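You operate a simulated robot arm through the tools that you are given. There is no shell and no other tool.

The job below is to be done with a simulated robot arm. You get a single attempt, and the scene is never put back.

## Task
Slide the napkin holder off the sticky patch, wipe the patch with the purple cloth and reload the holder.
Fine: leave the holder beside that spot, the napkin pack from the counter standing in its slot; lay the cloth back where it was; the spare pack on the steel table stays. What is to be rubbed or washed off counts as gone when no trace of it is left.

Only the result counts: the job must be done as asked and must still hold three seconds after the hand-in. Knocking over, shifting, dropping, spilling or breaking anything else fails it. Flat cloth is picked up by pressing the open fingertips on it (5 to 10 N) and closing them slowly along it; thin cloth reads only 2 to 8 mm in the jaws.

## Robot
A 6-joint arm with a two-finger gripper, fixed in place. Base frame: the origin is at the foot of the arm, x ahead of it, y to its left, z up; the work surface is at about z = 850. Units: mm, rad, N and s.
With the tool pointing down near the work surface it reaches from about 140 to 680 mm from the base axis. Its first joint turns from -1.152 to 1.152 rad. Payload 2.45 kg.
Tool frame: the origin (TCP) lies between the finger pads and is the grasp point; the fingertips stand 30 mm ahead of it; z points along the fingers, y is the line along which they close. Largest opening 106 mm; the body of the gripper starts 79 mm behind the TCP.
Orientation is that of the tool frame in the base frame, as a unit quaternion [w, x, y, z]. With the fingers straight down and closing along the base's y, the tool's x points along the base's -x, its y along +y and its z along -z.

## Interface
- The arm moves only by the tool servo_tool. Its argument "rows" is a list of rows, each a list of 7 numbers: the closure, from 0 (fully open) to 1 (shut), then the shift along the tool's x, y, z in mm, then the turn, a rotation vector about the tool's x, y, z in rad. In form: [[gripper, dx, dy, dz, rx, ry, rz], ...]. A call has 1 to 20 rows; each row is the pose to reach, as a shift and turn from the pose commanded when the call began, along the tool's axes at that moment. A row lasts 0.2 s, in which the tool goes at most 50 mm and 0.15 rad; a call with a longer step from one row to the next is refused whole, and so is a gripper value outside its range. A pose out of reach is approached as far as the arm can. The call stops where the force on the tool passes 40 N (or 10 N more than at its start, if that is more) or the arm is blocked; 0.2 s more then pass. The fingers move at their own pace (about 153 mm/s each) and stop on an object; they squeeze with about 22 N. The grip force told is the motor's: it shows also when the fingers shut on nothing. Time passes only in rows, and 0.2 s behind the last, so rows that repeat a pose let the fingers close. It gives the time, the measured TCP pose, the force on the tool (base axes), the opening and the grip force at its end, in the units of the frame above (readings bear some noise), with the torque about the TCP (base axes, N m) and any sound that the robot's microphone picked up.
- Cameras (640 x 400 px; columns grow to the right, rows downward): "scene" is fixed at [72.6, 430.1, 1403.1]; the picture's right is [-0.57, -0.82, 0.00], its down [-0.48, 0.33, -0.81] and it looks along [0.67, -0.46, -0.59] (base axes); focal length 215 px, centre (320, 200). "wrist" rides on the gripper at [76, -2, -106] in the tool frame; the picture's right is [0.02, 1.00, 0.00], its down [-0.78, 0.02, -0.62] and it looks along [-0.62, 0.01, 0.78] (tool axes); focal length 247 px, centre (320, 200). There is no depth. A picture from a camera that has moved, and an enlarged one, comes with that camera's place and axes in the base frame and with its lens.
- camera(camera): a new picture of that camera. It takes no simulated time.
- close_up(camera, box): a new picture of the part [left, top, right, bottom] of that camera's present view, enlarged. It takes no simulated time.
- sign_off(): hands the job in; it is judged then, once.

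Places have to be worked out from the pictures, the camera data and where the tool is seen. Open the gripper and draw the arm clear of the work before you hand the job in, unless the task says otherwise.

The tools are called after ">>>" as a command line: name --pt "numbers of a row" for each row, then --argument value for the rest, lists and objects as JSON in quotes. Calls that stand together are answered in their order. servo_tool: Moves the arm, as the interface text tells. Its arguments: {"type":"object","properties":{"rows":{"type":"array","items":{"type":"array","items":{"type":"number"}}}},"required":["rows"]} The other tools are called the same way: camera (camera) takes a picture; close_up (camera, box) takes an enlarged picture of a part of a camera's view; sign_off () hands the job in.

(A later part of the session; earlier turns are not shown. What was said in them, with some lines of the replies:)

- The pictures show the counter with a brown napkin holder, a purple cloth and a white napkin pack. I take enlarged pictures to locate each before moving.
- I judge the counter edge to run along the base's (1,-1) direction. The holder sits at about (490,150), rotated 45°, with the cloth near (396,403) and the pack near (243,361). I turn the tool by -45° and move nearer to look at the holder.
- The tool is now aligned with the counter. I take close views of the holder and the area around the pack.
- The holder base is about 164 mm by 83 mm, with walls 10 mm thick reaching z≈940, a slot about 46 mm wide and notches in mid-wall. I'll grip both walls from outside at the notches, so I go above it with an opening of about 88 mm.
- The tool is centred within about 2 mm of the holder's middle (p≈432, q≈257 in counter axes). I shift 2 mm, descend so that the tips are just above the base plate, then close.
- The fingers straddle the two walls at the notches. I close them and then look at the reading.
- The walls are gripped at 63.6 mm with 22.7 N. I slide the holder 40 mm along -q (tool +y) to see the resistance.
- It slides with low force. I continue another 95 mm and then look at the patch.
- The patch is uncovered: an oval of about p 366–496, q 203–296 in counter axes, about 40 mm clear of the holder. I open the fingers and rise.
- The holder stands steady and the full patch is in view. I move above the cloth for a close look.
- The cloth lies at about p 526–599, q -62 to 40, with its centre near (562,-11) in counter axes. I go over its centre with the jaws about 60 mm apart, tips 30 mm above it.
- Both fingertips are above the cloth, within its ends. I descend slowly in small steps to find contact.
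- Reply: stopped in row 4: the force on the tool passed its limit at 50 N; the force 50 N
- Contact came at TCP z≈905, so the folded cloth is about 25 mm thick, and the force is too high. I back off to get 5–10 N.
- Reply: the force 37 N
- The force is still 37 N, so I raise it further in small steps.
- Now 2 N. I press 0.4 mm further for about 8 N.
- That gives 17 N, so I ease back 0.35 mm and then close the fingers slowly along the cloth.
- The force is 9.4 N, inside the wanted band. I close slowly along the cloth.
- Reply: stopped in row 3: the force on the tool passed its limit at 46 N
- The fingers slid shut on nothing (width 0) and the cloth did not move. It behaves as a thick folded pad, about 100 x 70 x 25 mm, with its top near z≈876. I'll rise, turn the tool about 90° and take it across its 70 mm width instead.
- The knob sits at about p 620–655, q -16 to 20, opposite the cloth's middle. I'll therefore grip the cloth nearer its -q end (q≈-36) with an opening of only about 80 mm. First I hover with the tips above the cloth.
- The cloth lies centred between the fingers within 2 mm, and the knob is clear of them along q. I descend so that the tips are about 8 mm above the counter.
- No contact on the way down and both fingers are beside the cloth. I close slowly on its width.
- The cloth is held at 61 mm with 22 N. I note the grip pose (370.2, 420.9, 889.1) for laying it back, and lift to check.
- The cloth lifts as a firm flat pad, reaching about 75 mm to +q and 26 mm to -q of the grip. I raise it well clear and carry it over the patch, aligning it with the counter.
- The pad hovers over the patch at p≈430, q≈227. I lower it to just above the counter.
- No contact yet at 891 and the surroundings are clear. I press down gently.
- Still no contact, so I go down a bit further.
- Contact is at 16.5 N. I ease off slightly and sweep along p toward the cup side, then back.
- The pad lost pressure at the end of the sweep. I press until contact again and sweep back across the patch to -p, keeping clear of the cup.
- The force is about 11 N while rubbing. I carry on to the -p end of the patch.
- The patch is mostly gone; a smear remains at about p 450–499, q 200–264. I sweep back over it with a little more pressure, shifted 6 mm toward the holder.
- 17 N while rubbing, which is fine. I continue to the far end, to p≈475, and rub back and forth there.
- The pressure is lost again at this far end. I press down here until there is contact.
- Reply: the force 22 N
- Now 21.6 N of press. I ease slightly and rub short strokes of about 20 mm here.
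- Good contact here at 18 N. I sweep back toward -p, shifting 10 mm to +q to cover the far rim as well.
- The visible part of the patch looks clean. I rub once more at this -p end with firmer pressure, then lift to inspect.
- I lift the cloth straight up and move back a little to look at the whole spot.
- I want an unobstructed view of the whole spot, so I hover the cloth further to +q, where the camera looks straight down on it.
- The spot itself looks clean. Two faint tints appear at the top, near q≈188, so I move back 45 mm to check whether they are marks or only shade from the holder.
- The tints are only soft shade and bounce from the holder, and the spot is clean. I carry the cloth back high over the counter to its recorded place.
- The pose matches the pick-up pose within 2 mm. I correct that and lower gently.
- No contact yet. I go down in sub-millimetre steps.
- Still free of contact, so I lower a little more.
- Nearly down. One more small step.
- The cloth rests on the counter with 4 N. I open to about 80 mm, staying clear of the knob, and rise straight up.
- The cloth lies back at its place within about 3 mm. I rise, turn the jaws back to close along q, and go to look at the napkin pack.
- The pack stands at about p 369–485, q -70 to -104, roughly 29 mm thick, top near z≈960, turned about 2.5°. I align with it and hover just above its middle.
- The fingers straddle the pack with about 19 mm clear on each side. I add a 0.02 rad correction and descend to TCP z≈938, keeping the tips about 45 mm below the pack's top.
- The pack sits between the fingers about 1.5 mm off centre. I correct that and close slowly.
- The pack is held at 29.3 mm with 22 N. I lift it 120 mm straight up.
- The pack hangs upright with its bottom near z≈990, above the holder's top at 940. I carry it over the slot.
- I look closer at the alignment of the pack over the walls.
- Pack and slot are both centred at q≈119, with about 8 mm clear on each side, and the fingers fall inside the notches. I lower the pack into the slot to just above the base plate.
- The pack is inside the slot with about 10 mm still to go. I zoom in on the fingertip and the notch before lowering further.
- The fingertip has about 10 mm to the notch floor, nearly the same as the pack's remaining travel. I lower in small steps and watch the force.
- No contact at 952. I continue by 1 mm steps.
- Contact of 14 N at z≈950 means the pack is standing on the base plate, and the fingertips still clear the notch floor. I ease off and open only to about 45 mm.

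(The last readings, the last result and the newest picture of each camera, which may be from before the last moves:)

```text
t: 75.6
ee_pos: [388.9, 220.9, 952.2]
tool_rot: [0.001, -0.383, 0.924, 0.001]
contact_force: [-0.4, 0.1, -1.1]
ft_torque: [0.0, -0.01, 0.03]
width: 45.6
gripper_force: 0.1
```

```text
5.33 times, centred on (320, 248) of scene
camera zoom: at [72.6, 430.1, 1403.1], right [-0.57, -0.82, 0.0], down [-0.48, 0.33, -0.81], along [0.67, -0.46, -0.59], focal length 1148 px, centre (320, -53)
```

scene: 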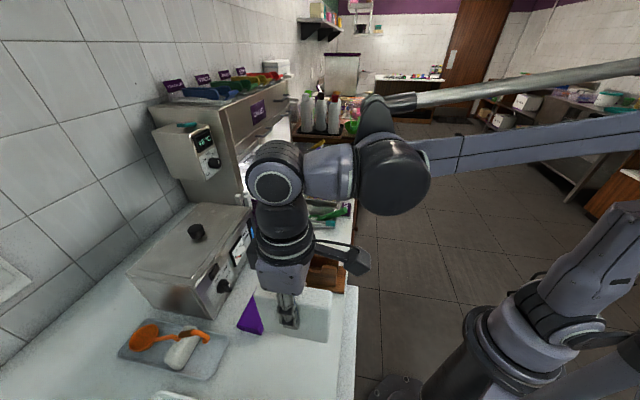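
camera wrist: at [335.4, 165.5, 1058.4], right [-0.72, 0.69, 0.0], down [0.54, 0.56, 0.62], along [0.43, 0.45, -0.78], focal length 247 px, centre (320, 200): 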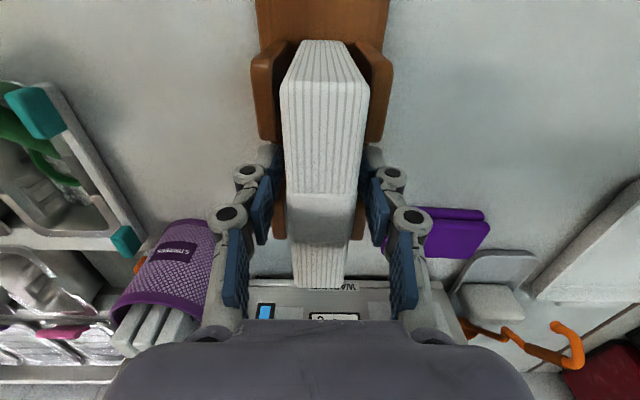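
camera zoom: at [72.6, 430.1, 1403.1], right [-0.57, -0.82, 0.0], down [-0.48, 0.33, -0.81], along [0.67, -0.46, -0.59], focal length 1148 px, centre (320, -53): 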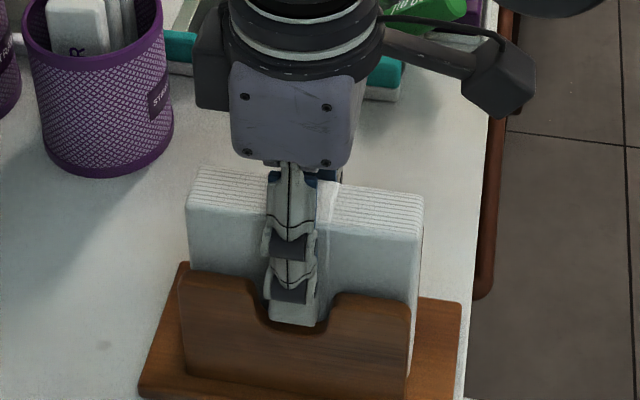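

The pack is free and stands upright in the slot. I withdraw straight up and then back away.

>>> servo_tool --pt "0.57 0 0 -6 0 0 0" --pt "0.57 0 0 -20 0 0 0" --pt "0.57 0 0 -45 0 0 0" --pt "0.57 0 0 -85 0 0 0" --pt "0.57 0 0 -130 0 0 0" --pt "0.4 0 0 -175 0 0 0" --pt "0.2 0 0 -200 0 0 0" --pt "0 30 0 -230 0 0 0" --pt "0 70 0 -250 0 0 0" --pt "0 70 0 -250 0 0 0"

>>> camera --camera "wrist"

>>> camera --camera "scene"

>>> close_up --camera "scene" --box '[220, 200, 380, 300]'

>>> close_up --camera "wrist" --box '[180, 0, 400, 138]'

```text
t: 77.8
ee_pos: [337.1, 168.6, 1203.5]
tool_rot: [0.002, -0.383, 0.924, 0.0]
contact_force: [-0.4, -0.4, -0.6]
ft_torque: [0.0, -0.02, -0.04]
width: 106.4
gripper_force: 0.1
```

```text
taken
camera wrist: at [283.1, 113.6, 1309.7], right [-0.72, 0.69, 0.0], down [0.54, 0.56, 0.62], along [0.43, 0.45, -0.78], focal length 247 px, centre (320, 200)
```

wrist: 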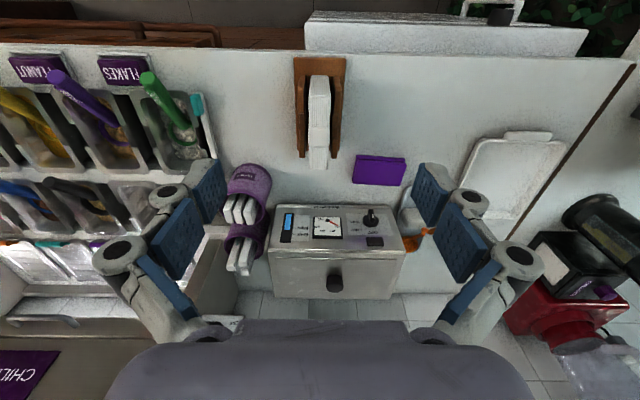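

```text
taken
```

scene: 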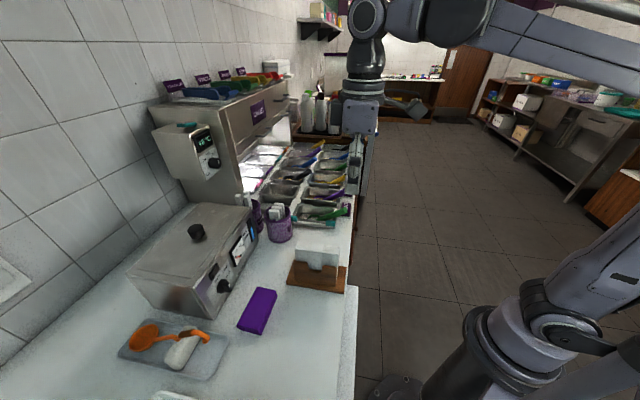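

```text
4.00 times, centred on (300, 250) of scene
camera zoom: at [72.6, 430.1, 1403.1], right [-0.57, -0.82, 0.0], down [-0.48, 0.33, -0.81], along [0.67, -0.46, -0.59], focal length 861 px, centre (400, 0)
```

zoom: 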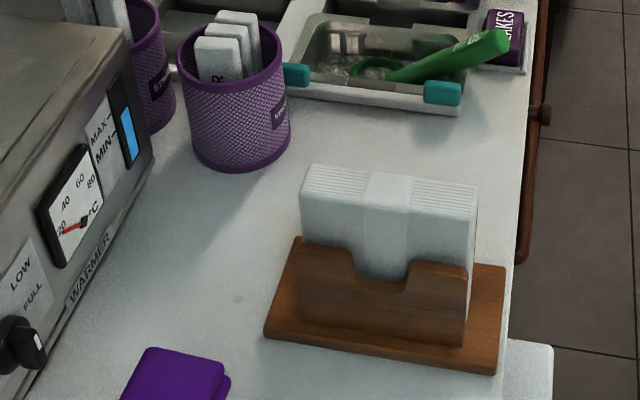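

```text
2.90 times, centred on (290, 69) of wrist
camera zoom: at [283.1, 113.6, 1309.7], right [-0.72, 0.69, 0.0], down [0.54, 0.56, 0.62], along [0.43, 0.45, -0.78], focal length 716 px, centre (407, 580)
```

zoom: 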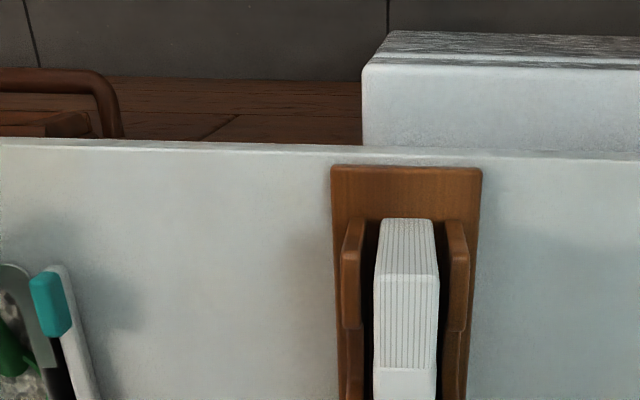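

The pack stands in the holder and the old spot looks clean. Before handing in, I check the cleaned area and compare the cloth with its first picture.

>>> close_up --camera "scene" --box '[200, 270, 360, 370]'

>>> close_up --camera "wrist" --box '[200, 50, 320, 125]'

>>> close_up --camera "scene" --box '[290, 205, 370, 255]'

```text
4.00 times, centred on (280, 320) of scene
camera zoom: at [72.6, 430.1, 1403.1], right [-0.57, -0.82, 0.0], down [-0.48, 0.33, -0.81], along [0.67, -0.46, -0.59], focal length 861 px, centre (480, -280)
```

zoom: 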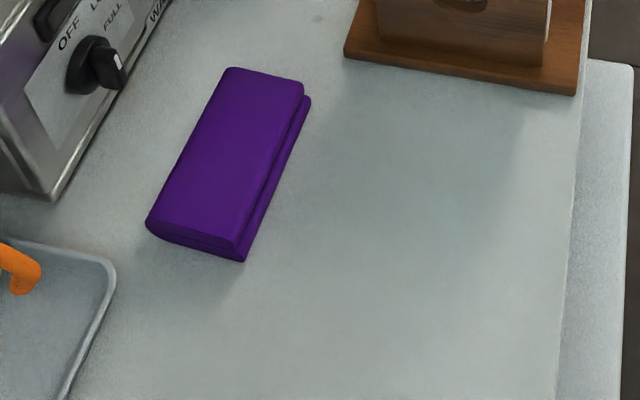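

```text
5.33 times, centred on (260, 88) of wrist
camera zoom: at [283.1, 113.6, 1309.7], right [-0.72, 0.69, 0.0], down [0.54, 0.56, 0.62], along [0.43, 0.45, -0.78], focal length 1317 px, centre (640, 800)
```

zoom: 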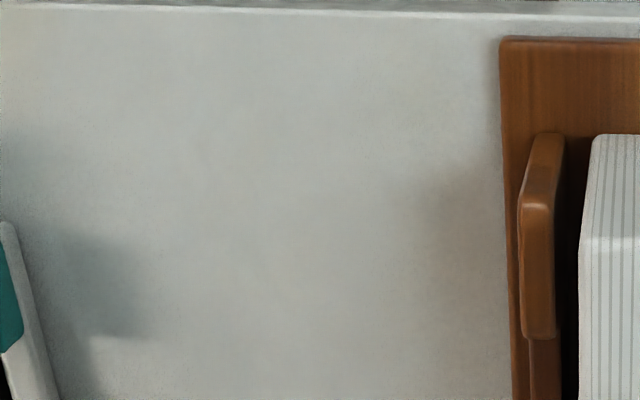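

```text
8.00 times, centred on (330, 230) of scene
camera zoom: at [72.6, 430.1, 1403.1], right [-0.57, -0.82, 0.0], down [-0.48, 0.33, -0.81], along [0.67, -0.46, -0.59], focal length 1723 px, centre (240, -40)
```

zoom: 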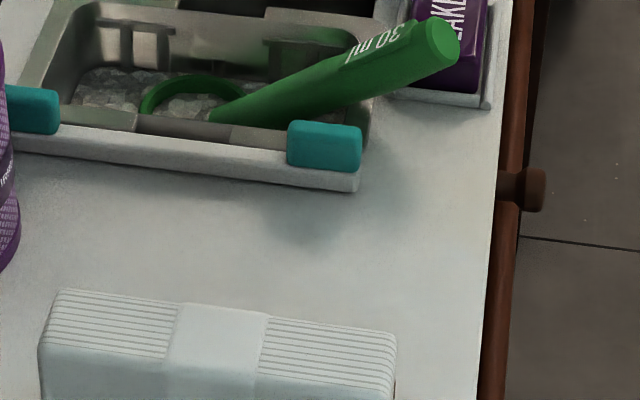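

The spot shows no trace, the cloth is back within a few millimetres, the pack stands in the holder, and the arm is clear with the gripper open. I hand the job in.

>>> sign_off

```text
The job is handed in.
```

I've done the job and handed it in; the hand-in gave no verdict.

- **Holder:** it now stands beside the old spot, about 135 mm along the counter towards the cloth. It hides none of the wiped area.
- **Sticky patch:** I wiped it with the purple cloth in several passes. The last pictures show no trace. Faint tints on the counter beside the holder look like its shadow.
- **Napkin pack:** it stands upright in the holder's slot, resting on the base.
- **Cloth:** it lies back where it was, within about 3 mm. My first try at pinching it from above slipped off, so I picked it up by its sides instead.
- **Everything else:** nothing else looked moved in the pictures. I never identified the spare pack on the steel table in them, but I did not work over there.

The gripper is open and the arm is clear of the work.
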